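You operate a simulated robot arm through the tools that you are given. There is no shell and no other tool. Be economical: measure what you need, move in short steps, check, and stop when the job is done.

The job below is to be done with a simulated robot arm. You get a single attempt, and the scene is never put back.

JOB
Uncover the die, switch the rheometer on, warm it up for the card's job.
Fine: draw the navy pad off the cold die to the steel plate before the heat is set; heat and time as the card says, door shut, wait for READY; it stays on and hot.

Only the result counts: the job must be done as asked and must still hold three seconds after the hand-in. Knocking over, shifting, dropping, spilling or breaking anything else fails it.

ROBOT AND FRAMES
A 6-joint arm with a fingered hand, hanging from a carriage that runs on a rail from [0.843, 0.001] to [-1.637, -0.003] (x, y) and turns from -363 to 324 degrees about z. Base frame: it is fixed where the carriage stands at the start and does not move with it; the origin is on the floor, on the carriage's upright axis, x ahead of it, y to its left, z up. Readings come in m, degrees, newtons and seconds.
With the tool pointing down near the work surface it reaches from about 0.58 to 0.8 m from the robot's upright axis, wherever it stands. Its first joint turns from -166.0 to 166.0 degrees. Places, roughly: fan switch [-0.3, -0.6, 1]; rheometer main switch [-0.2, -0.6, 1]; rheometer rocker switch [0.3, -0.6, 0.9]; swing dial [-0.5, -0.6, 1]; trim dial [-0.5, -0.6, 1.1]. Payload 4 kg.
Tool frame: the origin (TCP) lies between the finger pads and is the grasp point; the fingertips stand 0.029 m ahead of it; z points along the fingers, y is the line along which they close. The gripper opens to 0.1 m. The gripper's body begins 0.034 m behind the TCP. The gripper is a hand of 5 fingers: y runs from the thumb to the fingers, the wrist lies at [-0.015, -0.114, -0.189] in the tool frame, and closing takes about 1.5 s.
Orientation is that of the tool frame in the base frame, as a unit quaternion [x, y, z, w]. With the fingers straight down and the wrist toward the robot, the tool's x, y and z point along [0, 1, 0], [1, 0, 0] and [0, 0, -1] of the base frame.

CONTROLS
- The arm moves only by the tool jog_arm. Its argument "rows" is a list of rows, each a list of 3 entries, a list of its own where there are three numbers: the turn, a rotation vector about the tool's x, y, z in degrees, then the shift along the tool's x, y, z in mm, then the finger opening in mm, from 0 to 100. In form: [[[rx, ry, rz], [tx, ty, tz], gripper], ...]. A call has 1 to 20 rows; each row shifts and turns the commanded pose from where the row before left it, along the tool's axes as they then stand. Each row takes 0.2 s and may step no farther than 0.05 m and 8.6 degrees from the row before; otherwise, or with a gripper value out of range, the whole call is refused. Where a pose cannot be reached the arm comes as near as it can. A force on the tool above 40 N (or 10 N above the force at the start of the call, whichever is more), or a blocked arm, ends the call early, and 0.2 s more pass. Each finger travels about 0.108 m/s and halts on what it meets, pressing with about 32 N; the grip force reading is that of the motor and also rises with nothing between the fingers. The clock runs only during rows and for 0.2 s after the last one: add rows that do not move to give the fingers time. The reply holds the time, the measured pose of the TCP, the force on the tool along the base axes, the opening and the grip force, in the units named above and with some noise, with the torque about the TCP (base axes, N m) and any sound that the robot's microphone picked up.
- Cameras (640 x 400 px; columns grow to the right, rows downward): "scene" is now at [0.1993, -0.0636, 1.7347]; the picture's right is [-1.00, 0.10, 0.00], its down [0.09, 0.86, -0.50] and it looks along [-0.05, -0.50, -0.87] (base axes); focal length 269 px, centre (320, 200). "wrist" rides on the gripper at [0.066, -0.086, -0.121] in the tool frame; the picture's right is [-0.76, 0.31, -0.58], its down [-0.59, -0.70, 0.40] and it looks along [-0.28, 0.64, 0.71] (tool axes); focal length 247 px, centre (320, 200). There is no depth. A picture from a camera that has moved, and an enlarged one, comes with that camera's place and axes in the base frame and with its lens. The place of the scene camera against the robot may be out by one fixed shift of up to 0.018 m in any direction.
- get_image(camera): a new picture of that camera. No time passes.
- lift_body(by): slides the trunk up (or, below 0, down) by that many m; the arm and the scene camera ride with it, the base frame stays. It gives what a move gives, with no picture.
- base_move(legs): drives the robot by 1 to 6 legs, each [ahead, left, turn to the left] in m, m and degrees, along the robot's own axes; the way and the turn of a leg run together, so that a leg with both is an arc; at most 1.5 m and 180 degrees a leg. The arm and the cameras ride along, it lands a little off, and it stops where it bumps. It keeps to its track: a leg is cut to what the track allows. It gives what a move gives.
- preshape(shape): the hand has 5 fingers and takes this shape, open, in about a second: jaw (thumb against the fingers, like two jaws); tri (thumb and two fingers); tip (a fingertip pinch); poke (one finger out to press); point (the index stretched); flat (the hand flat); cup (the hand cupped); fist (a fist). The gripper value then closes the fingers along that shape, each until it touches; the sizes above hold for jaw. It gives what a move gives, with no picture.
- head_to(pan, tilt): turns the head with the scene camera to pan (to the left, within 155 degrees either way) and tilt (down, from -29 to 69), counted from straight ahead of the robot. It gives what a move gives.
- enlarge(camera, box): a new picture of the part [left, top, right, bottom] of that camera's present view, enlarged. No time passes.
- finish_job(): hands the job in; it is judged then, once.

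Work in short steps. Places have to be worked out from the pictures, the camera data and where the tool is seen: move nearer, look again, correct. Check each grasp and each placing, and mend what went wrong. You have 120 turns and 90 pictures in all, those below and enlarged ones among them. Open the gripper and draw the arm clear of the work before you hand the job in, unless the task says otherwise; then end with one line.

The tools are called after "Request:" by a JSON object that holds its "fn" and its "kwargs". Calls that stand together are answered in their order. jog_arm: Moves the arm, as the interface text tells. Its arguments: {"type":"object","properties":{"rows":{"type":"array","items":{"type":"array"}}},"required":["rows"]} The other tools are called the same way: lift_body (by) slides the trunk up or down; preshape (shape) gives the hand a shape; base_move (legs) drives the base; head_to (pan, tilt) turns the head that bears the scene camera; get_image (camera) takes a picture; enlarge (camera, box) takes an enlarged picture of a part of a camera's view; finish_job () hands the job in.

At the start:

```text
time_s: 0.0
tool_pos: [0.487, -0.2411, 1.0006]
ee_rot: [0.707, 0.707, 0.0, 0.0]
force: [-0.1, 0.2, -0.4]
torque: [-0.03, 0.01, 0.03]
grip_width: 0.0997
finger_force: 0.1
shape: jaw
trunk travel left (down, up): [-0.45, 0.15]
robot x, y, heading: [-0.0005, -0.0007, -0.1]
head pan, tilt: [-95.7, 60.0]
```

scene: 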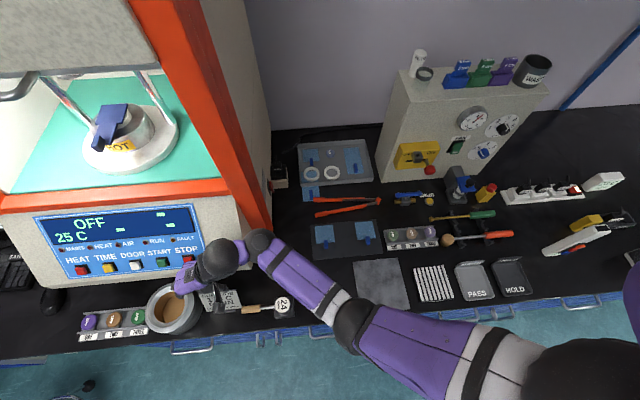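
wrist: 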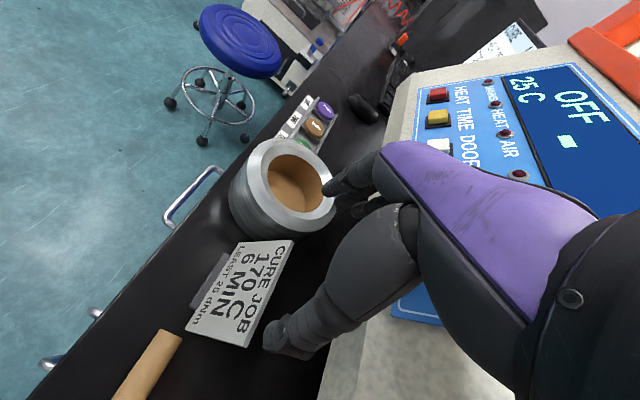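

I look closer at the rheometer, the panel, the die and the card.

Request:
{"fn": "enlarge", "kwargs": {"camera": "scene", "box": [0, 60, 240, 210]}}

Request:
{"fn": "enlarge", "kwargs": {"camera": "scene", "box": [20, 190, 300, 350]}}

Request:
{"fn": "enlarge", "kwargs": {"camera": "scene", "box": [260, 40, 580, 240]}}

Request:
{"fn": "enlarge", "kwargs": {"camera": "wrist", "box": [160, 220, 340, 360]}}

```text
2.67 times, centred on (120, 135) of scene
camera zoom: at [0.1993, -0.0636, 1.7347], right [-1.0, 0.1, 0.0], down [0.09, 0.86, -0.5], along [-0.05, -0.5, -0.87], focal length 718 px, centre (853, 373)
```

zoom: 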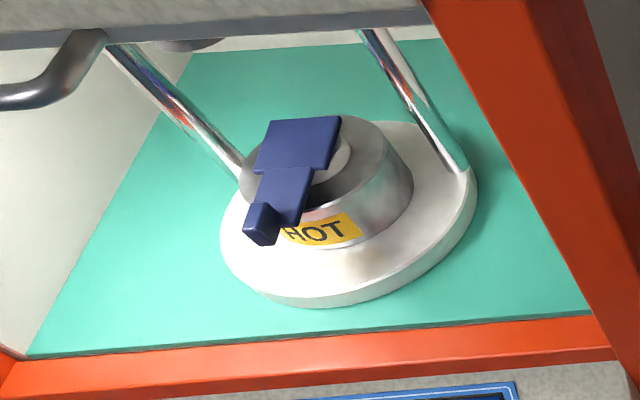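

```text
2.29 times, centred on (160, 270) of scene
camera zoom: at [0.1993, -0.0636, 1.7347], right [-1.0, 0.1, 0.0], down [0.09, 0.86, -0.5], along [-0.05, -0.5, -0.87], focal length 615 px, centre (686, 40)
```

zoom: 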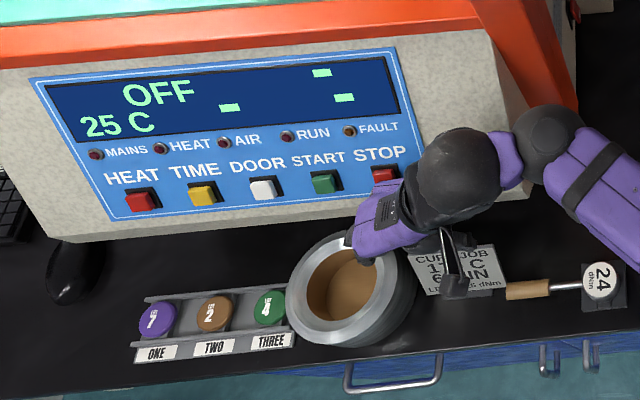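

```text
2.00 times, centred on (420, 140) of scene
camera zoom: at [0.1993, -0.0636, 1.7347], right [-1.0, 0.1, 0.0], down [0.09, 0.86, -0.5], along [-0.05, -0.5, -0.87], focal length 538 px, centre (120, 320)
```

zoom: 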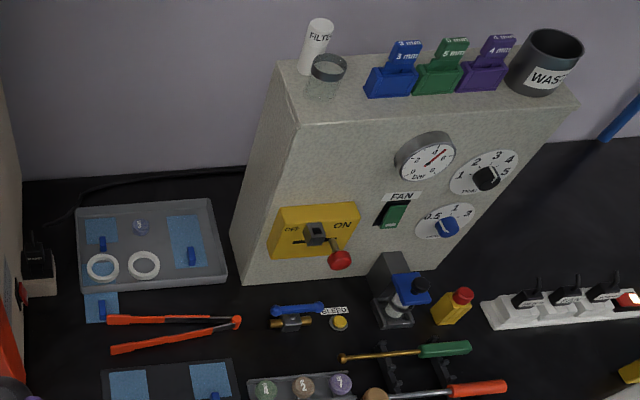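

```text
2.86 times, centred on (250, 290) of wrist
camera zoom: at [0.4034, -0.1761, 1.1202], right [0.31, -0.76, 0.58], down [-0.7, -0.59, -0.4], along [0.64, -0.28, -0.71], focal length 706 px, centre (520, -57)
```

zoom: 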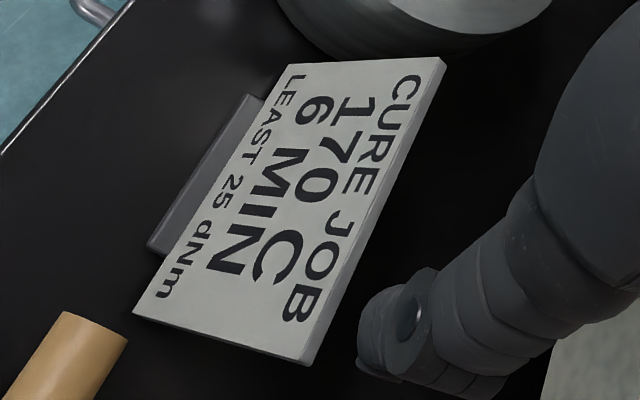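

The card asks 170 C, 6 min. I turn the head to see the machine and then the switch side more level.

Request:
{"fn": "head_to", "kwargs": {"pan": -60, "tilt": 40}}

Request:
{"fn": "get_image", "kwargs": {"camera": "scene"}}

Request:
{"fn": "head_to", "kwargs": {"pan": -100, "tilt": 45}}

Request:
{"fn": "enlarge", "kwargs": {"camera": "scene", "box": [200, 60, 520, 260]}}

```text
time_s: 1.0
tool_pos: [0.4883, -0.2414, 0.9986]
ee_rot: [0.707, 0.707, 0.0, 0.0]
force: [0.3, -0.1, -0.2]
torque: [-0.03, 0.0, 0.01]
grip_width: 0.0999
finger_force: 0.0
shape: jaw
trunk travel left (down, up): [-0.45, 0.15]
robot x, y, heading: [-0.0017, -0.0021, 0.0]
head pan, tilt: [-60.0, 40.0]
```

```text
83 pictures are left
camera scene: at [0.2483, -0.071, 1.7614], right [-0.87, -0.5, 0.0], down [-0.32, 0.56, -0.77], along [0.38, -0.66, -0.64], focal length 269 px, centre (320, 200)
```

scene: 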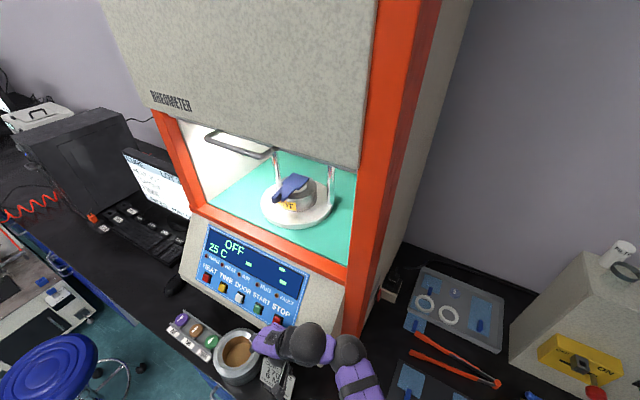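

```text
time_s: 2.1
tool_pos: [0.4876, -0.2424, 0.9992]
ee_rot: [0.707, 0.707, 0.001, 0.001]
force: [0.7, -0.3, -0.2]
torque: [0.01, -0.02, -0.01]
grip_width: 0.0999
finger_force: 0.0
shape: jaw
trunk travel left (down, up): [-0.45, 0.15]
robot x, y, heading: [-0.0014, 0.0013, 0.1]
head pan, tilt: [-100.0, 45.0]
```

```text
2.00 times, centred on (360, 160) of scene
camera zoom: at [0.1918, -0.0774, 1.7542], right [-0.98, 0.17, 0.0], down [0.12, 0.7, -0.71], along [-0.12, -0.7, -0.71], focal length 538 px, centre (240, 280)
```

zoom: 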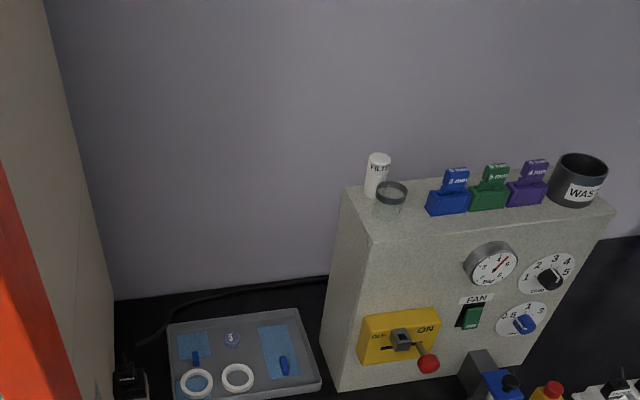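

I raise the trunk and enlarge the main switch and rocker area.

Request:
{"fn": "lift_body", "kwargs": {"by": 0.12}}

Request:
{"fn": "base_move", "kwargs": {"legs": [[-0.35, 0, 0]]}}

Request:
{"fn": "enlarge", "kwargs": {"camera": "scene", "box": [200, 100, 400, 225]}}

Request:
{"fn": "head_to", "kwargs": {"pan": -75, "tilt": 50}}

Request:
{"fn": "get_image", "kwargs": {"camera": "scene"}}

```text
time_s: 3.6
tool_pos: [0.4878, -0.2417, 1.1192]
ee_rot: [0.708, 0.707, 0.0, 0.0]
force: [0.3, -0.5, -0.9]
torque: [0.0, -0.04, 0.03]
grip_width: 0.0999
finger_force: 0.1
shape: jaw
trunk travel left (down, up): [-0.57, 0.03]
robot x, y, heading: [-0.0008, -0.0009, 0.0]
head pan, tilt: [-100.0, 45.0]
```

```text
time_s: 5.8
tool_pos: [0.1388, -0.2428, 1.1205]
ee_rot: [0.707, 0.707, 0.0, 0.0]
force: [0.8, 0.8, 0.7]
torque: [-0.03, -0.01, 0.01]
grip_width: 0.1
finger_force: 0.1
shape: jaw
trunk travel left (down, up): [-0.57, 0.03]
robot x, y, heading: [-0.3499, -0.0029, -0.1]
head pan, tilt: [-100.0, 45.0]
```

```text
3.20 times, centred on (300, 162) of scene
camera zoom: at [-0.1575, -0.0779, 1.8742], right [-0.98, 0.17, 0.0], down [0.12, 0.7, -0.71], along [-0.12, -0.7, -0.71], focal length 861 px, centre (384, 320)
```

zoom: 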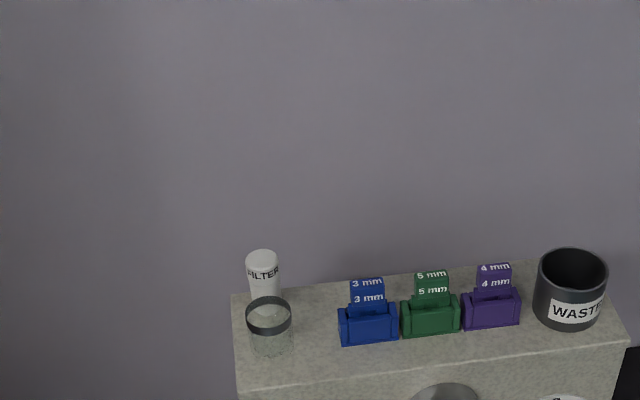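

```text
time_s: 6.7
tool_pos: [0.1395, -0.2422, 1.12]
ee_rot: [0.707, 0.707, 0.0, 0.0]
force: [-0.3, 0.7, 0.9]
torque: [-0.01, 0.01, 0.01]
grip_width: 0.0995
finger_force: 0.0
shape: jaw
trunk travel left (down, up): [-0.57, 0.03]
robot x, y, heading: [-0.3476, -0.0, -0.1]
head pan, tilt: [-75.0, 50.0]
```

```text
80 pictures are left
camera scene: at [-0.1235, -0.0722, 1.8673], right [-0.97, -0.26, 0.0], down [-0.2, 0.74, -0.64], along [0.17, -0.62, -0.77], focal length 269 px, centre (320, 200)
```

scene: 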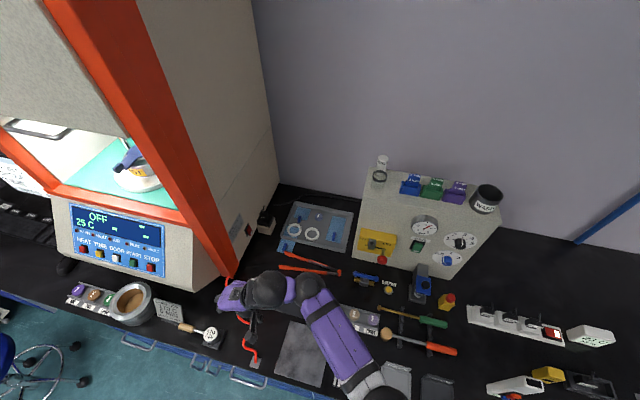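

Request:
{"fn": "enlarge", "kwargs": {"camera": "scene", "box": [210, 180, 290, 290]}}

Request:
{"fn": "enlarge", "kwargs": {"camera": "scene", "box": [340, 200, 500, 300]}}

Request:
{"fn": "enlarge", "kwargs": {"camera": "scene", "box": [180, 240, 380, 390]}}

```text
3.64 times, centred on (250, 235) of scene
camera zoom: at [-0.1235, -0.0722, 1.8673], right [-0.97, -0.26, 0.0], down [-0.2, 0.74, -0.64], along [0.17, -0.62, -0.77], focal length 979 px, centre (574, 73)
```

zoom: 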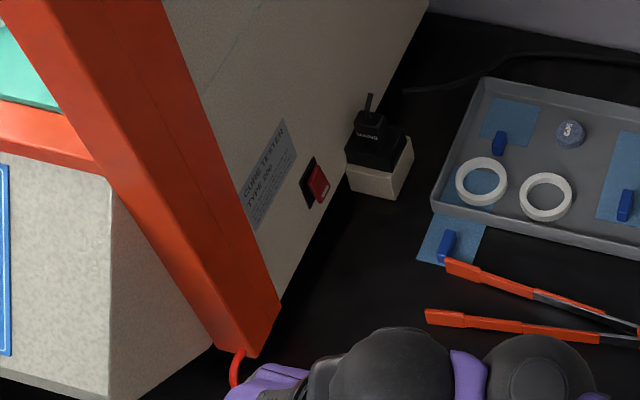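

```text
4.00 times, centred on (420, 250) of scene
camera zoom: at [-0.1235, -0.0722, 1.8673], right [-0.97, -0.26, 0.0], down [-0.2, 0.74, -0.64], along [0.17, -0.62, -0.77], focal length 1076 px, centre (-80, 0)
```

zoom: 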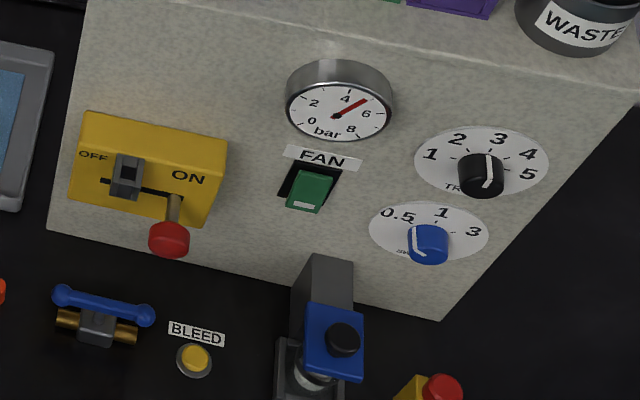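

```text
2.67 times, centred on (280, 315) of scene
camera zoom: at [-0.1235, -0.0722, 1.8673], right [-0.97, -0.26, 0.0], down [-0.2, 0.74, -0.64], along [0.17, -0.62, -0.77], focal length 718 px, centre (427, -107)
```

zoom: 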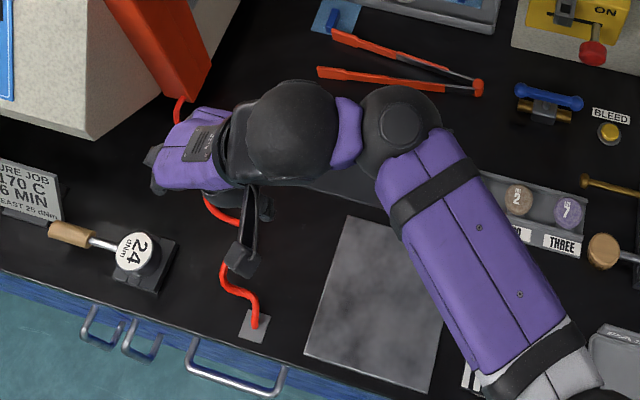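

The rocker, gauge and lever are clear; pad tab is near [0.68,-0.55,1.25], sill z≈1.24. I raise the arm and drive toward the machine to look at the pad.

Request:
{"fn": "jog_arm", "kwargs": {"rows": [[[0, 0, 0], [0, 0, -50], 100], [[0, 0, 0], [0, 0, -50], 100], [[0, 0, 0], [10, 0, -50], 100], [[0, 0, 0], [10, 0, -50], 100], [[0, 0, 0], [0, 0, 0], 100]]}}

Request:
{"fn": "base_move", "kwargs": {"legs": [[0.5, 0, 0]]}}

Request:
{"fn": "head_to", "kwargs": {"pan": -50, "tilt": 40}}

Request:
{"fn": "get_image", "kwargs": {"camera": "scene"}}

Request:
{"fn": "get_image", "kwargs": {"camera": "wrist"}}

```text
refused: row 3 steps farther than a row can; nothing moved
```

```text
time_s: 9.7
tool_pos: [0.6477, -0.2374, 1.1193]
ee_rot: [0.704, 0.71, 0.0, 0.0]
force: [-0.5, -0.6, -0.3]
torque: [-0.02, -0.02, -0.01]
grip_width: 0.0996
finger_force: 0.0
shape: jaw
trunk travel left (down, up): [-0.57, 0.03]
robot x, y, heading: [0.1565, 0.0006, 0.3]
head pan, tilt: [-75.0, 50.0]
```

```text
time_s: 10.6
tool_pos: [0.6474, -0.2371, 1.1202]
ee_rot: [0.704, 0.71, 0.0, 0.001]
force: [-0.5, -0.4, -0.3]
torque: [0.0, -0.01, 0.01]
grip_width: 0.0999
finger_force: 0.0
shape: jaw
trunk travel left (down, up): [-0.57, 0.03]
robot x, y, heading: [0.1567, 0.0005, 0.4]
head pan, tilt: [-50.0, 40.0]
```

```text
76 pictures are left
camera scene: at [0.4188, -0.0598, 1.8814], right [-0.76, -0.65, 0.0], down [-0.42, 0.49, -0.77], along [0.5, -0.58, -0.64], focal length 269 px, centre (320, 200)
```

scene: 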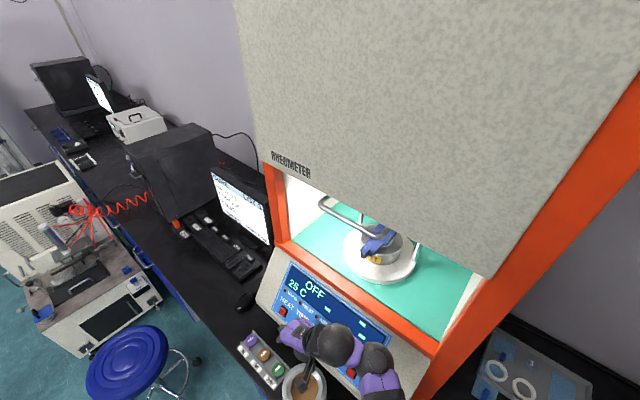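

```text
75 pictures are left
camera wrist: at [0.5628, -0.1719, 1.2402], right [0.31, -0.75, 0.58], down [-0.7, -0.6, -0.4], along [0.64, -0.28, -0.71], focal length 247 px, centre (320, 200)
```

wrist: 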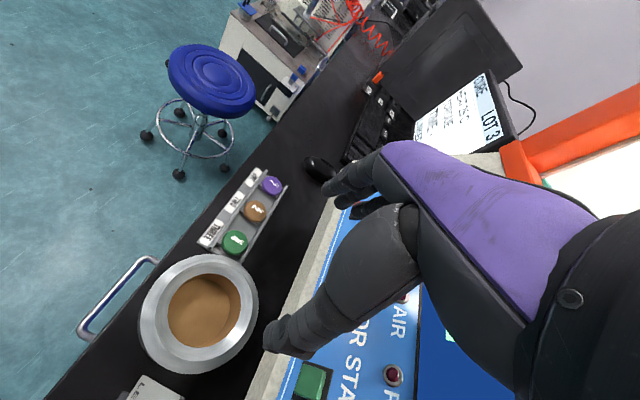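

I raise the tool, and lower the trunk so the head looks into the opening.

Request:
{"fn": "jog_arm", "kwargs": {"rows": [[[0, 0, 0], [0, 0, -50], 100], [[0, 0, 0], [0, 0, -50], 100], [[0, 0, 0], [0, 0, -50], 100], [[0, 0, 0], [0, 0, -50], 100], [[0, 0, 0], [0, 0, -50], 100], [[0, 0, 0], [0, 0, 0], 100], [[0, 0, 0], [0, 0, 0], 100]]}}

Request:
{"fn": "lift_body", "kwargs": {"by": -0.2}}

Request:
{"fn": "head_to", "kwargs": {"pan": -65, "tilt": 35}}

Request:
{"fn": "get_image", "kwargs": {"camera": "scene"}}

```text
time_s: 12.2
tool_pos: [0.7358, -0.2606, 1.2769]
ee_rot: [0.705, 0.71, 0.0, 0.0]
force: [0.7, 0.4, -0.1]
torque: [-0.01, 0.01, 0.01]
grip_width: 0.0998
finger_force: 0.1
shape: jaw
out of reach, approached as far as the arm can: row 2, 3, 4, 5
trunk travel left (down, up): [-0.57, 0.03]
robot x, y, heading: [0.1555, -0.0006, 0.7]
head pan, tilt: [-50.0, 40.0]
```

```text
time_s: 14.4
tool_pos: [0.7354, -0.2612, 1.076]
ee_rot: [0.704, 0.71, 0.0, 0.002]
force: [0.2, -0.4, 0.3]
torque: [0.02, 0.0, 0.0]
grip_width: 0.0998
finger_force: 0.0
shape: jaw
trunk travel left (down, up): [-0.37, 0.23]
robot x, y, heading: [0.1571, 0.0023, 0.6]
head pan, tilt: [-50.0, 40.0]
```

```text
time_s: 15.2
tool_pos: [0.7342, -0.2601, 1.0781]
ee_rot: [0.704, 0.71, 0.0, 0.0]
force: [0.2, -0.4, 0.2]
torque: [0.0, -0.01, -0.03]
grip_width: 0.0997
finger_force: 0.2
shape: jaw
trunk travel left (down, up): [-0.37, 0.23]
robot x, y, heading: [0.1594, 0.0011, 0.8]
head pan, tilt: [-65.0, 35.0]
```

```text
74 pictures are left
camera scene: at [0.4016, -0.0746, 1.689], right [-0.9, -0.43, 0.0], down [-0.25, 0.52, -0.82], along [0.35, -0.74, -0.57], focal length 269 px, centre (320, 200)
```

scene: 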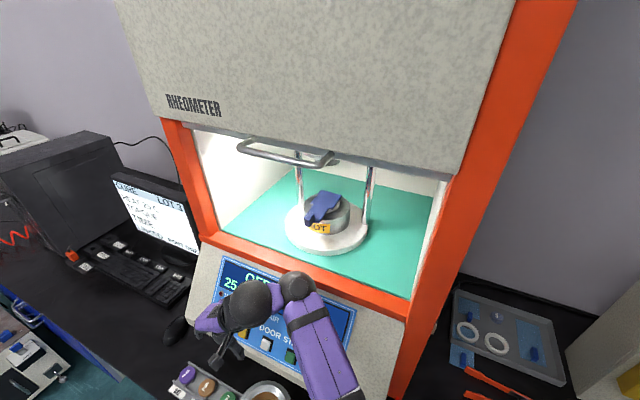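

Request:
{"fn": "enlarge", "kwargs": {"camera": "scene", "box": [260, 140, 400, 260]}}

Request:
{"fn": "enlarge", "kwargs": {"camera": "scene", "box": [100, 155, 220, 260]}}

```text
3.33 times, centred on (330, 200) of scene
camera zoom: at [0.4016, -0.0746, 1.689], right [-0.9, -0.43, 0.0], down [-0.25, 0.52, -0.82], along [0.35, -0.74, -0.57], focal length 897 px, centre (287, 200)
```

zoom: 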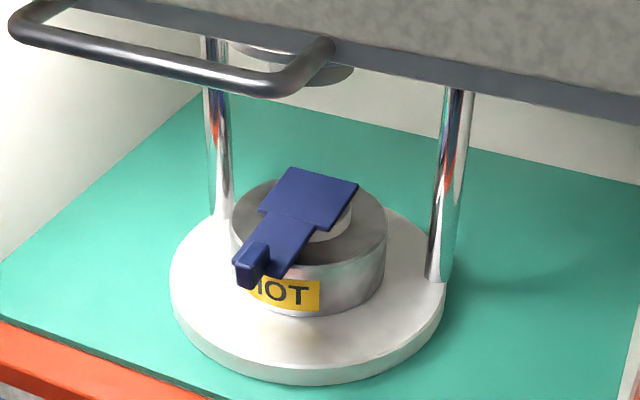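

```text
3.81 times, centred on (160, 208) of scene
camera zoom: at [0.4016, -0.0746, 1.689], right [-0.9, -0.43, 0.0], down [-0.25, 0.52, -0.82], along [0.35, -0.74, -0.57], focal length 1025 px, centre (930, 171)
```

zoom: 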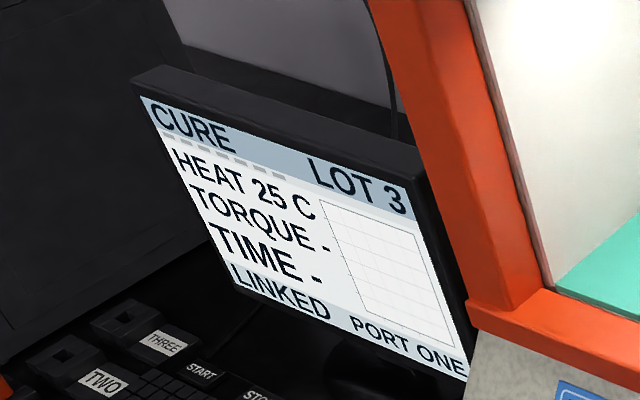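

The pad tab stands near [0.635,-0.52,1.29], neck pointing to the front; I raise the trunk and tilt the tool forward in front of the opening.

Request:
{"fn": "lift_body", "kwargs": {"by": 0.23}}

Request:
{"fn": "jog_arm", "kwargs": {"rows": [[[0, 0, 0], [0, -40, 0], 80], [[0, 0, 0], [0, -40, 0], 70], [[0, -8, 0], [0, 0, 0], 60], [[0, -8, 0], [0, 0, 0], 60], [[0, -8, 0], [0, 0, 0], 60], [[0, -8, 0], [0, 0, 0], 60], [[0, -8, 0], [0, 0, 0], 60], [[0, -8, 0], [0, 0, 0], 60], [[0, 0, 0], [0, 0, 0], 60]]}}

Request:
{"fn": "get_image", "kwargs": {"camera": "wrist"}}

Request:
{"fn": "get_image", "kwargs": {"camera": "scene"}}

```text
time_s: 17.6
tool_pos: [0.7351, -0.2596, 1.3065]
ee_rot: [0.704, 0.71, 0.0, 0.001]
force: [0.5, 0.0, -0.6]
torque: [0.02, 0.02, 0.03]
grip_width: 0.0998
finger_force: 0.0
shape: jaw
trunk travel left (down, up): [-0.6, 0.0]
robot x, y, heading: [0.1581, -0.001, 0.5]
head pan, tilt: [-65.0, 35.0]
```

```text
time_s: 19.6
tool_pos: [0.7098, -0.2745, 1.2741]
ee_rot: [0.66, 0.665, -0.235, 0.259]
force: [0.2, -0.2, -0.2]
torque: [0.01, 0.01, 0.01]
grip_width: 0.0603
finger_force: 0.1
shape: jaw
out of reach, approached as far as the arm can: row 1, 2, 5, 6
trunk travel left (down, up): [-0.6, 0.0]
robot x, y, heading: [0.1517, 0.0028, 0.3]
head pan, tilt: [-65.0, 35.0]
```

```text
71 pictures are left
camera wrist: at [0.6211, -0.1471, 1.3199], right [0.28, -0.19, 0.94], down [-0.69, -0.72, 0.06], along [0.66, -0.67, -0.33], focal length 247 px, centre (320, 200)
```

wrist: 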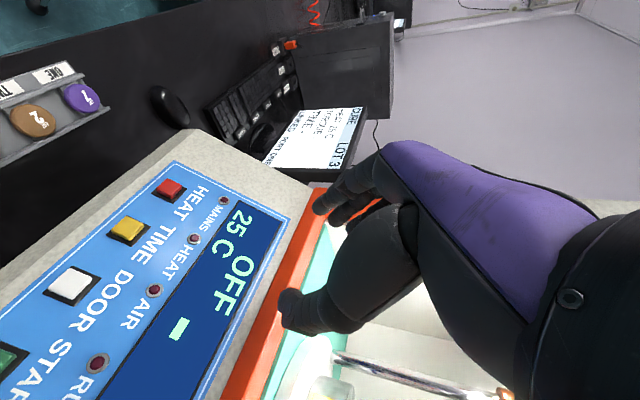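

```text
70 pictures are left
camera scene: at [0.4016, -0.0746, 1.919], right [-0.9, -0.43, 0.0], down [-0.25, 0.52, -0.82], along [0.35, -0.74, -0.57], focal length 269 px, centre (320, 200)
```

scene: 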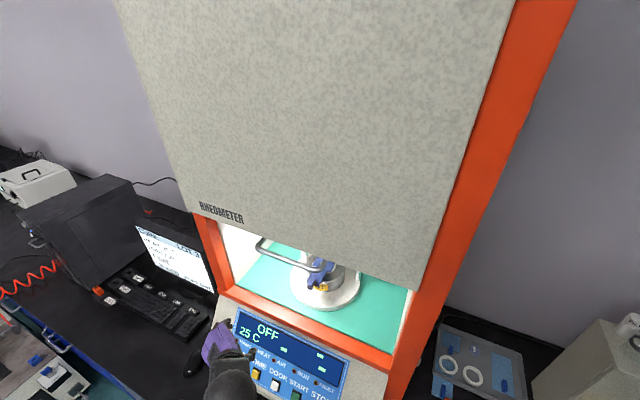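

Tilt is about 41°; I add more tilt, shift the base back 0.07 so the hand lines up with the tab.

Request:
{"fn": "base_move", "kwargs": {"legs": [[-0.07, 0, 0]]}}

Request:
{"fn": "jog_arm", "kwargs": {"rows": [[[0, -8, 0], [0, 0, 0], 60], [[0, -8, 0], [0, 0, 0], 60], [[0, 0, 0], [0, 0, 0], 60]]}}

Request:
{"fn": "get_image", "kwargs": {"camera": "scene"}}

```text
time_s: 20.6
tool_pos: [0.6406, -0.2735, 1.2745]
ee_rot: [0.66, 0.665, -0.234, 0.259]
force: [0.1, 1.1, 0.6]
torque: [-0.03, 0.01, 0.01]
grip_width: 0.0604
finger_force: 0.1
shape: jaw
trunk travel left (down, up): [-0.6, 0.0]
robot x, y, heading: [0.0846, 0.0008, 0.4]
head pan, tilt: [-65.0, 35.0]
```

```text
time_s: 21.4
tool_pos: [0.6405, -0.2749, 1.2755]
ee_rot: [0.621, 0.622, -0.324, 0.35]
force: [1.0, -0.4, -0.3]
torque: [-0.03, 0.0, 0.01]
grip_width: 0.0601
finger_force: 0.0
shape: jaw
trunk travel left (down, up): [-0.6, 0.0]
robot x, y, heading: [0.0876, 0.0023, 0.8]
head pan, tilt: [-65.0, 35.0]
```

```text
69 pictures are left
camera scene: at [0.3325, -0.0746, 1.919], right [-0.9, -0.43, 0.0], down [-0.25, 0.52, -0.82], along [0.35, -0.74, -0.57], focal length 269 px, centre (320, 200)
```

scene: 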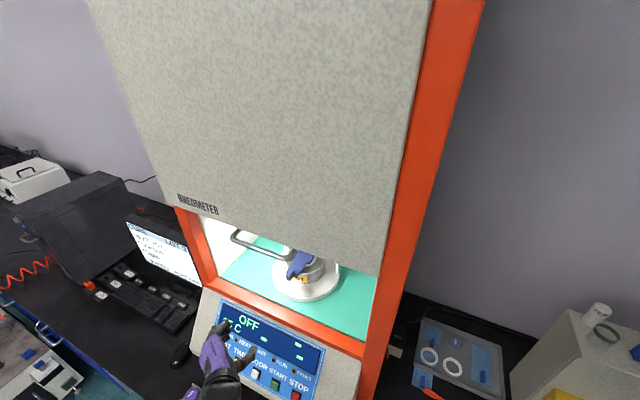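

I raise 50 mm and check with the wrist camera.

Request:
{"fn": "jog_arm", "kwargs": {"rows": [[[0, 0, 0], [-41, 0, -27], 60], [[0, 0, 0], [-24, 0, 37.8], 60], [[0, 0, 0], [0, 0, 0], 60]]}}

Request:
{"fn": "get_image", "kwargs": {"camera": "wrist"}}

Request:
{"fn": "enlarge", "kwargs": {"camera": "scene", "box": [180, 210, 380, 335]}}

```text
time_s: 22.2
tool_pos: [0.6412, -0.3181, 1.3231]
ee_rot: [0.621, 0.623, -0.323, 0.349]
force: [0.3, -0.6, 0.0]
torque: [-0.02, 0.01, 0.0]
grip_width: 0.0599
finger_force: 0.0
shape: jaw
trunk travel left (down, up): [-0.6, 0.0]
robot x, y, heading: [0.0904, 0.0029, 0.8]
head pan, tilt: [-65.0, 35.0]
```

```text
68 pictures are left
camera wrist: at [0.5533, -0.1829, 1.331], right [0.28, 0.07, 0.96], down [-0.7, -0.67, 0.25], along [0.66, -0.74, -0.13], focal length 247 px, centre (320, 200)
```

wrist: 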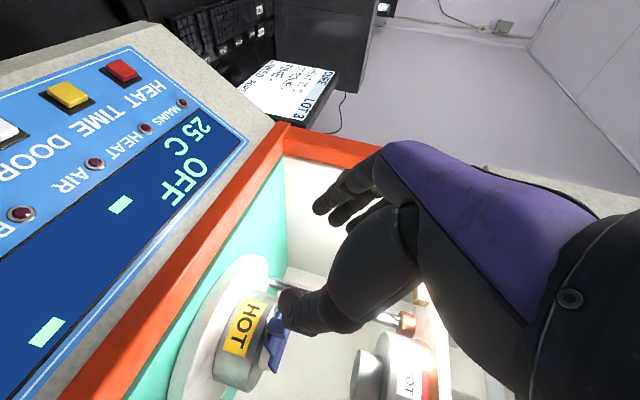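

```text
3.20 times, centred on (280, 272) of scene
camera zoom: at [0.3325, -0.0746, 1.919], right [-0.9, -0.43, 0.0], down [-0.25, 0.52, -0.82], along [0.35, -0.74, -0.57], focal length 861 px, centre (448, -32)
```

zoom: 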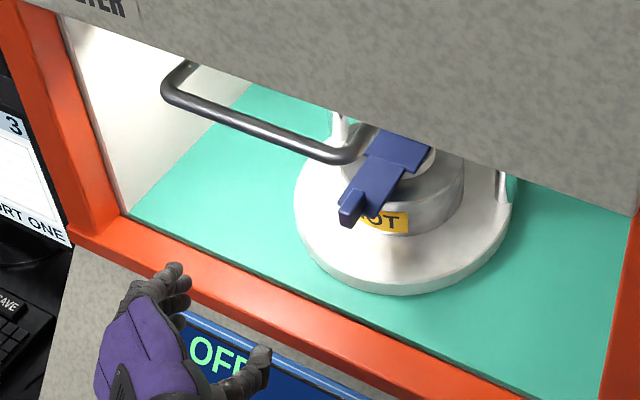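

The tab is at about [0.625,-0.512,1.29]. I move in, above the sill, to y≈-0.45 and look again.

Request:
{"fn": "jog_arm", "kwargs": {"rows": [[[0, 0, 0], [-22, -4, 38], 60], [[0, 0, 0], [-20, -4, 40], 60], [[0, 0, 0], [-18, -4, 40], 60], [[0, 0, 0], [0, 0, 0], 60]]}}

Request:
{"fn": "get_image", "kwargs": {"camera": "wrist"}}

Request:
{"fn": "enlarge", "kwargs": {"camera": "scene", "box": [200, 220, 360, 320]}}

```text
time_s: 23.2
tool_pos: [0.6291, -0.4521, 1.3088]
ee_rot: [0.621, 0.622, -0.324, 0.349]
force: [0.1, -0.4, -0.4]
torque: [0.02, -0.03, -0.01]
grip_width: 0.0603
finger_force: 0.1
shape: jaw
trunk travel left (down, up): [-0.6, 0.0]
robot x, y, heading: [0.0867, 0.0025, 0.8]
head pan, tilt: [-65.0, 35.0]
```

```text
66 pictures are left
camera wrist: at [0.5408, -0.3156, 1.3171], right [0.28, 0.07, 0.96], down [-0.7, -0.67, 0.25], along [0.66, -0.74, -0.13], focal length 247 px, centre (320, 200)
```

wrist: 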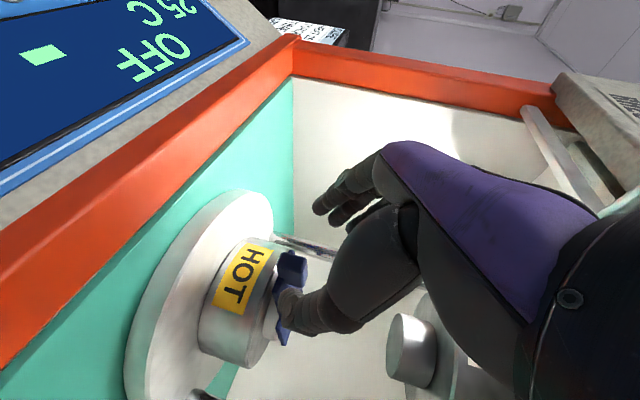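

```text
4.00 times, centred on (280, 270) of scene
camera zoom: at [0.3325, -0.0747, 1.919], right [-0.9, -0.43, 0.0], down [-0.25, 0.52, -0.82], along [0.35, -0.74, -0.57], focal length 1076 px, centre (480, -80)
```

zoom: 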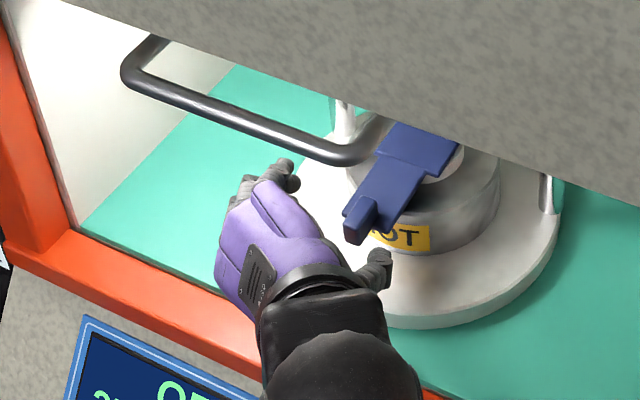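

Aligned: tab lies between thumb and fingers a bit ahead. I advance to [0.635,-0.51,1.287].

Request:
{"fn": "jog_arm", "kwargs": {"rows": [[[0, 0, 0], [-6.4, 3, 30], 60], [[0, 0, 0], [-6.4, 3, 30], 60], [[0, 0, 0], [0, 0, 0], 60]]}}

Request:
{"fn": "enlarge", "kwargs": {"camera": "wrist", "box": [180, 160, 420, 360]}}

Request:
{"fn": "enlarge", "kwargs": {"camera": "scene", "box": [200, 220, 360, 320]}}

```text
time_s: 24.0
tool_pos: [0.6358, -0.5068, 1.2869]
ee_rot: [0.621, 0.623, -0.323, 0.349]
force: [0.0, -0.8, 0.5]
torque: [-0.02, -0.01, -0.02]
grip_width: 0.0601
finger_force: 0.1
shape: jaw
trunk travel left (down, up): [-0.6, 0.0]
robot x, y, heading: [0.0901, -0.0006, 0.2]
head pan, tilt: [-65.0, 35.0]
```

```text
2.00 times, centred on (300, 260) of wrist
camera zoom: at [0.5498, -0.3715, 1.295], right [0.28, 0.07, 0.96], down [-0.7, -0.67, 0.25], along [0.66, -0.74, -0.13], focal length 494 px, centre (360, 80)
```

zoom: 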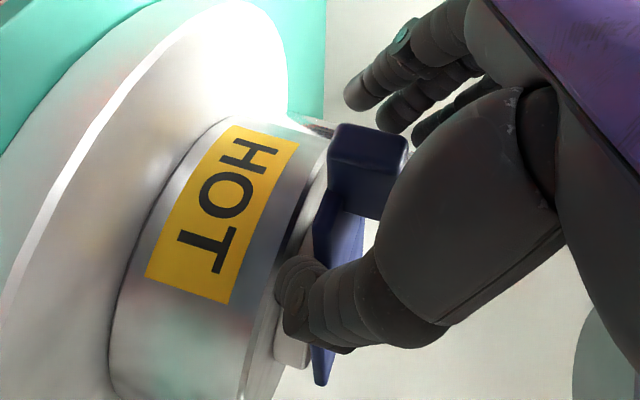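

```text
4.00 times, centred on (280, 270) of scene
camera zoom: at [0.3325, -0.0746, 1.919], right [-0.9, -0.43, 0.0], down [-0.25, 0.52, -0.82], along [0.35, -0.74, -0.57], focal length 1076 px, centre (480, -80)
```

zoom: 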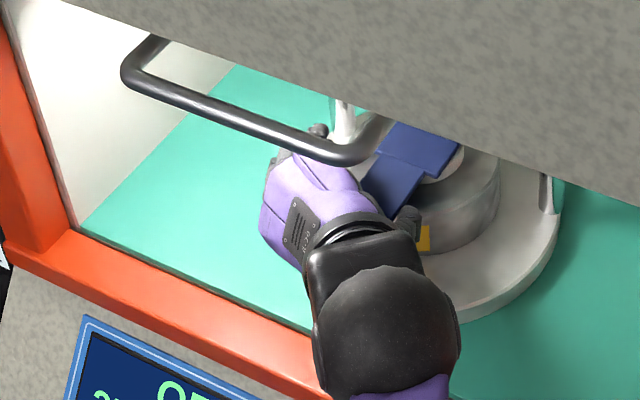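

The tab lies between thumb and fingers; I raise 8 mm to grip the tab itself and close.

Request:
{"fn": "jog_arm", "kwargs": {"rows": [[[0, 0, 0], [-7, 0, -4.5], 60], [[0, 0, 0], [0, 0, 0], 40], [[0, 0, 0], [0, 0, 0], 25], [[0, 0, 0], [0, 0, 0], 10], [[0, 0, 0], [0, 0, 0], 0], [[0, 0, 0], [0, 0, 0], 0], [[0, 0, 0], [0, 0, 0], 0]]}}

Request:
{"fn": "enlarge", "kwargs": {"camera": "wrist", "box": [180, 160, 420, 360]}}

```text
time_s: 25.6
tool_pos: [0.6387, -0.5078, 1.2955]
ee_rot: [0.622, 0.622, -0.323, 0.349]
force: [-0.8, -0.2, 0.0]
torque: [0.05, 0.01, -0.01]
grip_width: 0.0248
finger_force: 31.7
shape: jaw
trunk travel left (down, up): [-0.6, 0.0]
robot x, y, heading: [0.0871, -0.0039, 0.6]
head pan, tilt: [-65.0, 35.0]
```

```text
2.00 times, centred on (300, 260) of wrist
camera zoom: at [0.5505, -0.3716, 1.3032], right [0.28, 0.07, 0.96], down [-0.7, -0.67, 0.25], along [0.66, -0.74, -0.13], focal length 494 px, centre (360, 80)
```

zoom: 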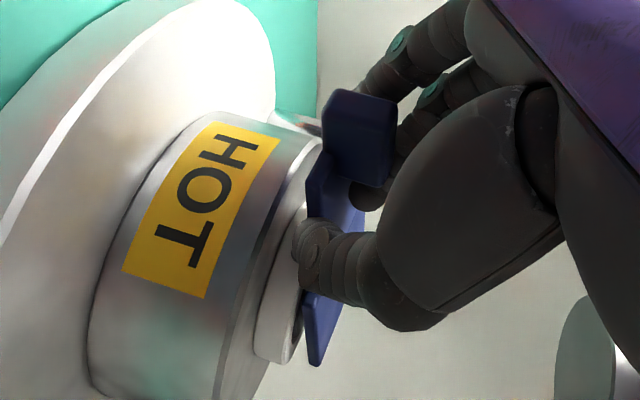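

Gripped at 25 mm (neck). I lift 20 mm and check hold.

Request:
{"fn": "jog_arm", "kwargs": {"rows": [[[0, 0, 0], [-8.4, 0, -5.4], 0], [[0, 0, 0], [-8.4, 0, -5.4], 0], [[0, 0, 0], [-8.4, 0, -5.4], 0], [[0, 0, 0], [0, 0, 0], 0]]}}

Request:
{"fn": "get_image", "kwargs": {"camera": "wrist"}}

Request:
{"fn": "enlarge", "kwargs": {"camera": "scene", "box": [200, 220, 360, 320]}}

```text
time_s: 26.6
tool_pos: [0.6372, -0.5083, 1.3254]
ee_rot: [0.622, 0.622, -0.323, 0.349]
force: [0.4, 0.0, -0.8]
torque: [0.03, -0.05, -0.02]
grip_width: 0.0245
finger_force: 32.0
shape: jaw
trunk travel left (down, up): [-0.6, 0.0]
robot x, y, heading: [0.0855, 0.001, 0.4]
head pan, tilt: [-65.0, 35.0]
```

```text
61 pictures are left
camera wrist: at [0.5499, -0.3724, 1.3329], right [0.28, 0.07, 0.96], down [-0.7, -0.67, 0.25], along [0.66, -0.74, -0.13], focal length 247 px, centre (320, 200)
```

wrist: 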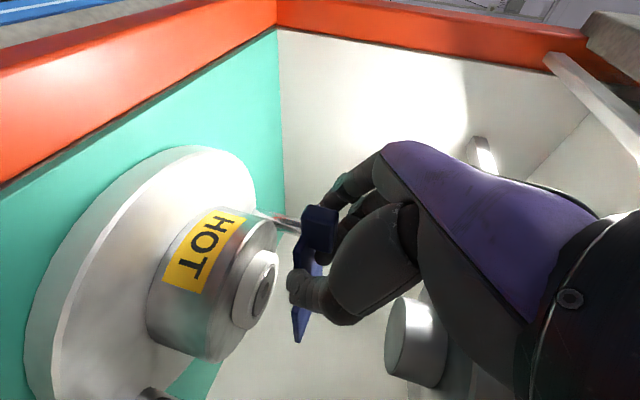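

```text
4.00 times, centred on (280, 270) of scene
camera zoom: at [0.3325, -0.0746, 1.919], right [-0.9, -0.43, 0.0], down [-0.25, 0.52, -0.82], along [0.35, -0.74, -0.57], focal length 1076 px, centre (480, -80)
```

zoom: 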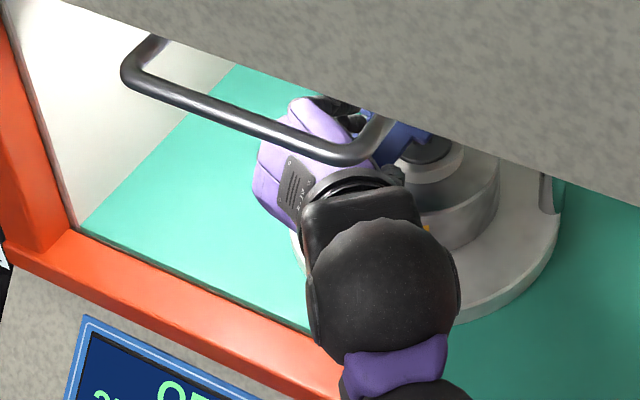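

The pad hangs free in the grip. I draw it straight out over the sill.

Request:
{"fn": "jog_arm", "kwargs": {"rows": [[[0, 0, 0], [24.3, 0, -37.8], 0], [[0, 0, 0], [24.3, 0, -37.8], 0], [[0, 0, 0], [24.3, 0, -37.8], 0], [[0, 0, 0], [24.3, 0, -37.8], 0], [[0, 0, 0], [24.3, 0, -37.8], 0], [[0, 0, 0], [24.3, 0, -37.8], 0], [[0, 0, 0], [0, 0, 0], 0]]}}

Request:
{"fn": "get_image", "kwargs": {"camera": "scene"}}

```text
time_s: 28.2
tool_pos: [0.6314, -0.2382, 1.3291]
ee_rot: [0.622, 0.623, -0.323, 0.349]
force: [0.3, -0.5, -1.1]
torque: [-0.04, 0.0, 0.0]
grip_width: 0.0247
finger_force: 32.1
shape: jaw
trunk travel left (down, up): [-0.6, 0.0]
robot x, y, heading: [0.0839, 0.0002, 0.5]
head pan, tilt: [-65.0, 35.0]
```

```text
59 pictures are left
camera scene: at [0.3325, -0.0746, 1.919], right [-0.9, -0.43, 0.0], down [-0.25, 0.52, -0.82], along [0.35, -0.74, -0.57], focal length 269 px, centre (320, 200)
```

scene: 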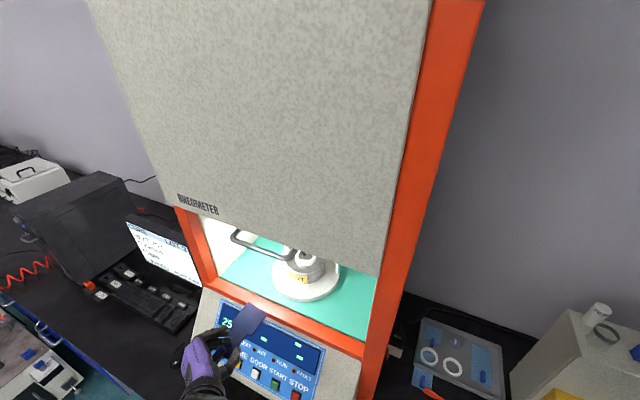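

Pad is out. I pull 40 mm more clear and drive so the tool comes above the steel plate (centre ≈[-0.02,-0.247]).

Request:
{"fn": "jog_arm", "kwargs": {"rows": [[[0, 0, 0], [21.6, 0, -33.6], 0], [[0, 0, 0], [0, 0, 0], 0]]}}

Request:
{"fn": "base_move", "kwargs": {"legs": [[-0.65, 0, 0]]}}

Request:
{"fn": "lift_body", "kwargs": {"by": -0.25}}

Request:
{"fn": "head_to", "kwargs": {"pan": -60, "tilt": 55}}

Request:
{"fn": "get_image", "kwargs": {"camera": "scene"}}

Request:
{"fn": "get_image", "kwargs": {"camera": "wrist"}}

```text
time_s: 28.8
tool_pos: [0.6297, -0.1987, 1.3288]
ee_rot: [0.621, 0.623, -0.324, 0.349]
force: [0.5, 0.6, -0.7]
torque: [0.01, 0.02, -0.02]
grip_width: 0.0238
finger_force: 32.2
shape: jaw
trunk travel left (down, up): [-0.6, 0.0]
robot x, y, heading: [0.0884, 0.0008, 0.4]
head pan, tilt: [-65.0, 35.0]
```

```text
time_s: 32.4
tool_pos: [-0.0137, -0.2032, 1.3289]
ee_rot: [0.623, 0.621, -0.324, 0.349]
force: [0.5, 0.7, -0.7]
torque: [0.01, 0.05, 0.0]
grip_width: 0.0232
finger_force: 32.4
shape: jaw
trunk travel left (down, up): [-0.6, 0.0]
robot x, y, heading: [-0.5577, -0.0001, 0.4]
head pan, tilt: [-65.0, 35.0]
```

```text
time_s: 35.0
tool_pos: [-0.0133, -0.203, 1.0777]
ee_rot: [0.623, 0.621, -0.324, 0.348]
force: [0.3, 0.5, -0.4]
torque: [0.06, 0.0, 0.0]
grip_width: 0.023
finger_force: 32.6
shape: jaw
trunk travel left (down, up): [-0.35, 0.25]
robot x, y, heading: [-0.5544, -0.0015, 0.1]
head pan, tilt: [-65.0, 35.0]
```

```text
time_s: 35.8
tool_pos: [-0.0147, -0.2042, 1.0786]
ee_rot: [0.623, 0.621, -0.325, 0.348]
force: [-0.5, -0.5, -1.2]
torque: [0.0, 0.02, -0.02]
grip_width: 0.0229
finger_force: 31.5
shape: jaw
trunk travel left (down, up): [-0.35, 0.25]
robot x, y, heading: [-0.5558, 0.0005, 0.2]
head pan, tilt: [-60.0, 55.0]
```

```text
58 pictures are left
camera scene: at [-0.312, -0.0596, 1.6408], right [-0.86, -0.5, 0.0], down [-0.41, 0.71, -0.57], along [0.29, -0.5, -0.82], focal length 269 px, centre (320, 200)
```

scene: 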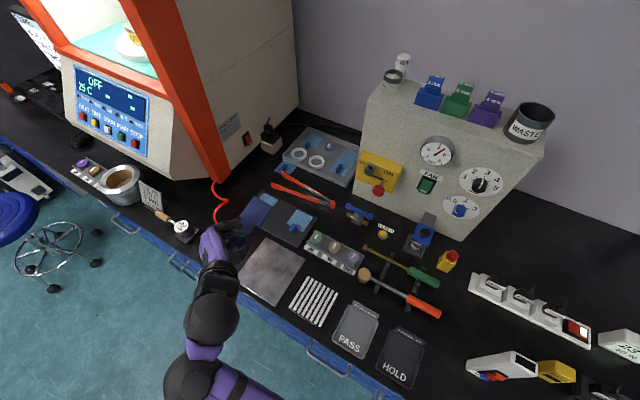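

```text
57 pictures are left
camera wrist: at [-0.1004, -0.0665, 1.0864], right [0.28, 0.07, 0.96], down [-0.7, -0.67, 0.25], along [0.66, -0.74, -0.13], focal length 247 px, centre (320, 200)
```

wrist: 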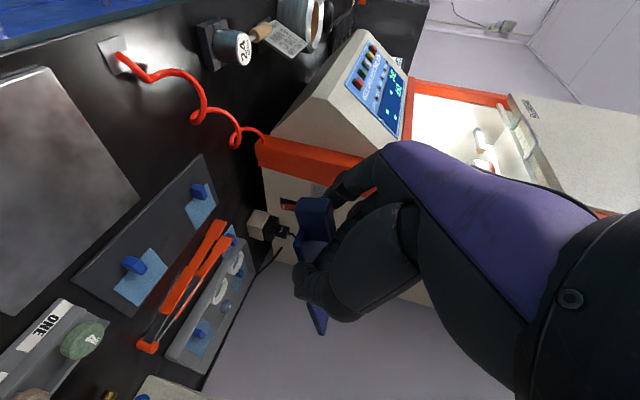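

Arm stays off the bench, clear. I shift 15 mm in -x, tip the pad's far end down 6°, and lower to z≈0.89.

Request:
{"fn": "jog_arm", "kwargs": {"rows": [[[0, 3, 0], [0, -8, 0], 0], [[0, 3, 0], [0, -8, 0], 0], [[0, 0, 0], [0, 0, 0], 0]]}}

Request:
{"fn": "lift_body", "kwargs": {"by": -0.19}}

Request:
{"fn": "enlarge", "kwargs": {"camera": "scene", "box": [160, 100, 360, 225]}}

Request:
{"fn": "get_image", "kwargs": {"camera": "wrist"}}

```text
time_s: 36.6
tool_pos: [-0.0307, -0.2039, 1.0783]
ee_rot: [0.639, 0.638, -0.291, 0.315]
force: [0.1, -0.5, -0.7]
torque: [0.01, 0.03, 0.02]
grip_width: 0.0233
finger_force: 31.7
shape: jaw
trunk travel left (down, up): [-0.35, 0.25]
robot x, y, heading: [-0.5553, -0.0006, 0.4]
head pan, tilt: [-60.0, 55.0]
```

```text
time_s: 38.7
tool_pos: [-0.0312, -0.2044, 0.8872]
ee_rot: [0.639, 0.638, -0.291, 0.316]
force: [0.2, 0.1, -0.2]
torque: [0.03, -0.03, 0.0]
grip_width: 0.0233
finger_force: 31.6
shape: jaw
trunk travel left (down, up): [-0.16, 0.44]
robot x, y, heading: [-0.5556, 0.0003, 0.5]
head pan, tilt: [-60.0, 55.0]
```

```text
3.20 times, centred on (260, 162) of scene
camera zoom: at [-0.312, -0.0595, 1.4508], right [-0.86, -0.5, 0.0], down [-0.41, 0.71, -0.57], along [0.29, -0.5, -0.82], focal length 861 px, centre (512, 320)
```

zoom: 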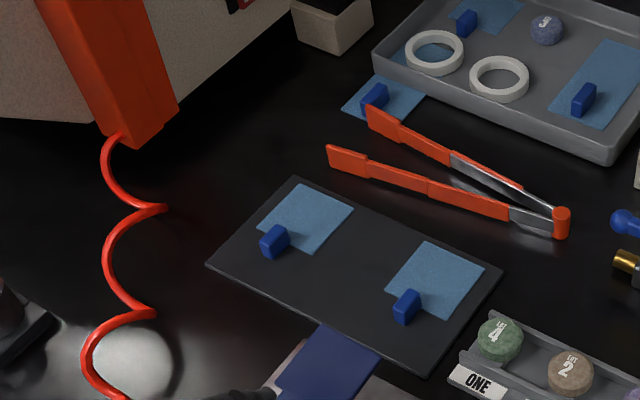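

```text
55 pictures are left
camera wrist: at [-0.117, -0.0688, 0.9104], right [0.28, -0.03, 0.96], down [-0.7, -0.69, 0.18], along [0.66, -0.72, -0.21], focal length 247 px, centre (320, 200)
```

wrist: 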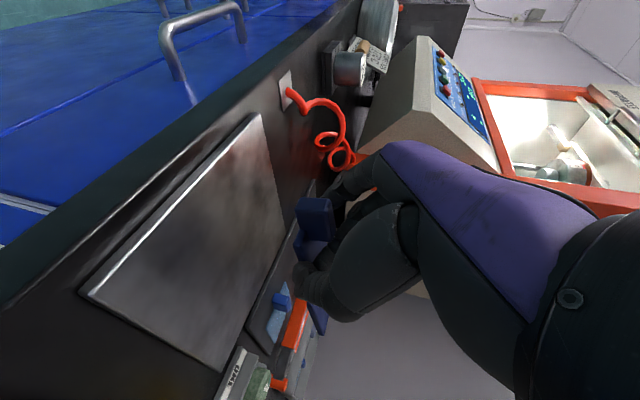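

Request:
{"fn": "enlarge", "kwargs": {"camera": "scene", "box": [140, 190, 380, 340]}}

```text
2.67 times, centred on (260, 265) of scene
camera zoom: at [-0.312, -0.0595, 1.4508], right [-0.86, -0.5, 0.0], down [-0.41, 0.71, -0.57], along [0.29, -0.5, -0.82], focal length 718 px, centre (480, 27)
```

zoom: 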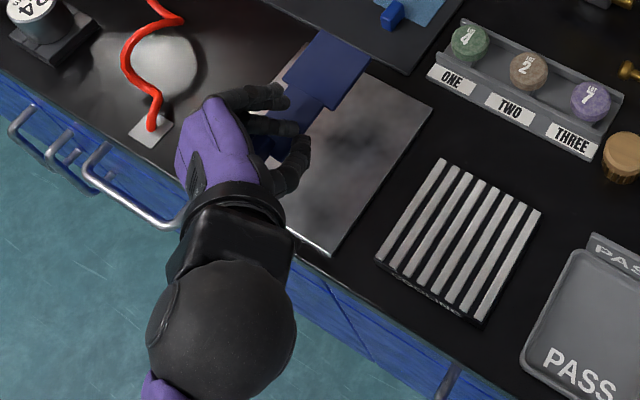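

Pad is over the plate but 15 mm too far +x and slightly too far back. I correct, then lower gently.

Request:
{"fn": "jog_arm", "kwargs": {"rows": [[[0, 0, 0], [7.6, -15, -9.3], 0], [[0, 0, 0], [7.8, 0, 6.3], 0], [[0, 0, 0], [0, 0, 0], 0]]}}

Request:
{"fn": "enlarge", "kwargs": {"camera": "scene", "box": [180, 190, 340, 290]}}

Request:
{"fn": "enlarge", "kwargs": {"camera": "wrist", "box": [220, 160, 380, 360]}}

```text
time_s: 39.5
tool_pos: [-0.0449, -0.1911, 0.8782]
ee_rot: [0.639, 0.638, -0.291, 0.315]
force: [-0.5, -0.2, 0.0]
torque: [0.05, 0.0, 0.02]
grip_width: 0.0231
finger_force: 31.9
shape: jaw
trunk travel left (down, up): [-0.16, 0.44]
robot x, y, heading: [-0.5542, -0.004, 0.4]
head pan, tilt: [-60.0, 55.0]
```

```text
4.00 times, centred on (260, 240) of scene
camera zoom: at [-0.312, -0.0596, 1.4508], right [-0.86, -0.5, 0.0], down [-0.41, 0.71, -0.57], along [0.29, -0.5, -0.82], focal length 1076 px, centre (560, 40)
```

zoom: 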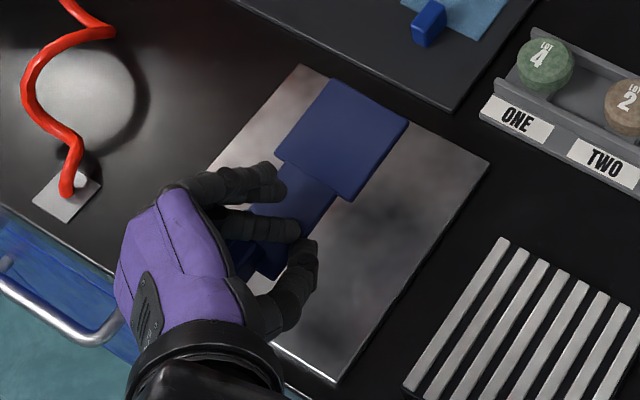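

```text
2.00 times, centred on (300, 260) of wrist
camera zoom: at [-0.1324, -0.0567, 0.9003], right [0.28, -0.03, 0.96], down [-0.7, -0.69, 0.18], along [0.66, -0.72, -0.21], focal length 494 px, centre (360, 80)
```

zoom: 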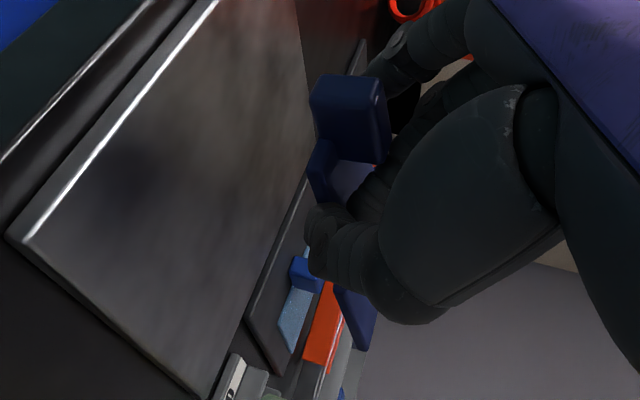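

Pad is well over the plate. I lower in small steps watching the force.

Request:
{"fn": "jog_arm", "kwargs": {"rows": [[[0, 0, 0], [3.1, 0, 2.5], 0], [[0, 0, 0], [3.1, 0, 2.5], 0], [[0, 0, 0], [3.1, 0, 2.5], 0], [[0, 0, 0], [0, 0, 0], 0]]}}

Request:
{"fn": "enlarge", "kwargs": {"camera": "wrist", "box": [220, 160, 380, 360]}}

```text
time_s: 40.5
tool_pos: [-0.0441, -0.1909, 0.8656]
ee_rot: [0.639, 0.639, -0.291, 0.315]
force: [0.7, 0.3, -0.5]
torque: [0.03, 0.02, -0.03]
grip_width: 0.023
finger_force: 31.3
shape: jaw
trunk travel left (down, up): [-0.16, 0.44]
robot x, y, heading: [-0.5572, 0.0014, 0.4]
head pan, tilt: [-60.0, 55.0]
```

```text
2.00 times, centred on (300, 260) of wrist
camera zoom: at [-0.1312, -0.0562, 0.888], right [0.28, -0.03, 0.96], down [-0.7, -0.69, 0.18], along [0.66, -0.72, -0.21], focal length 494 px, centre (360, 80)
```

zoom: 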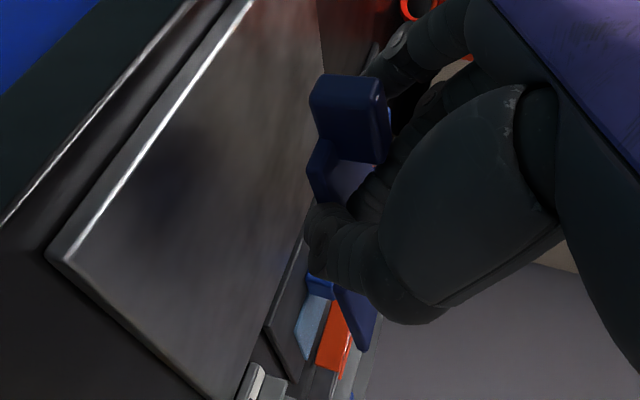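

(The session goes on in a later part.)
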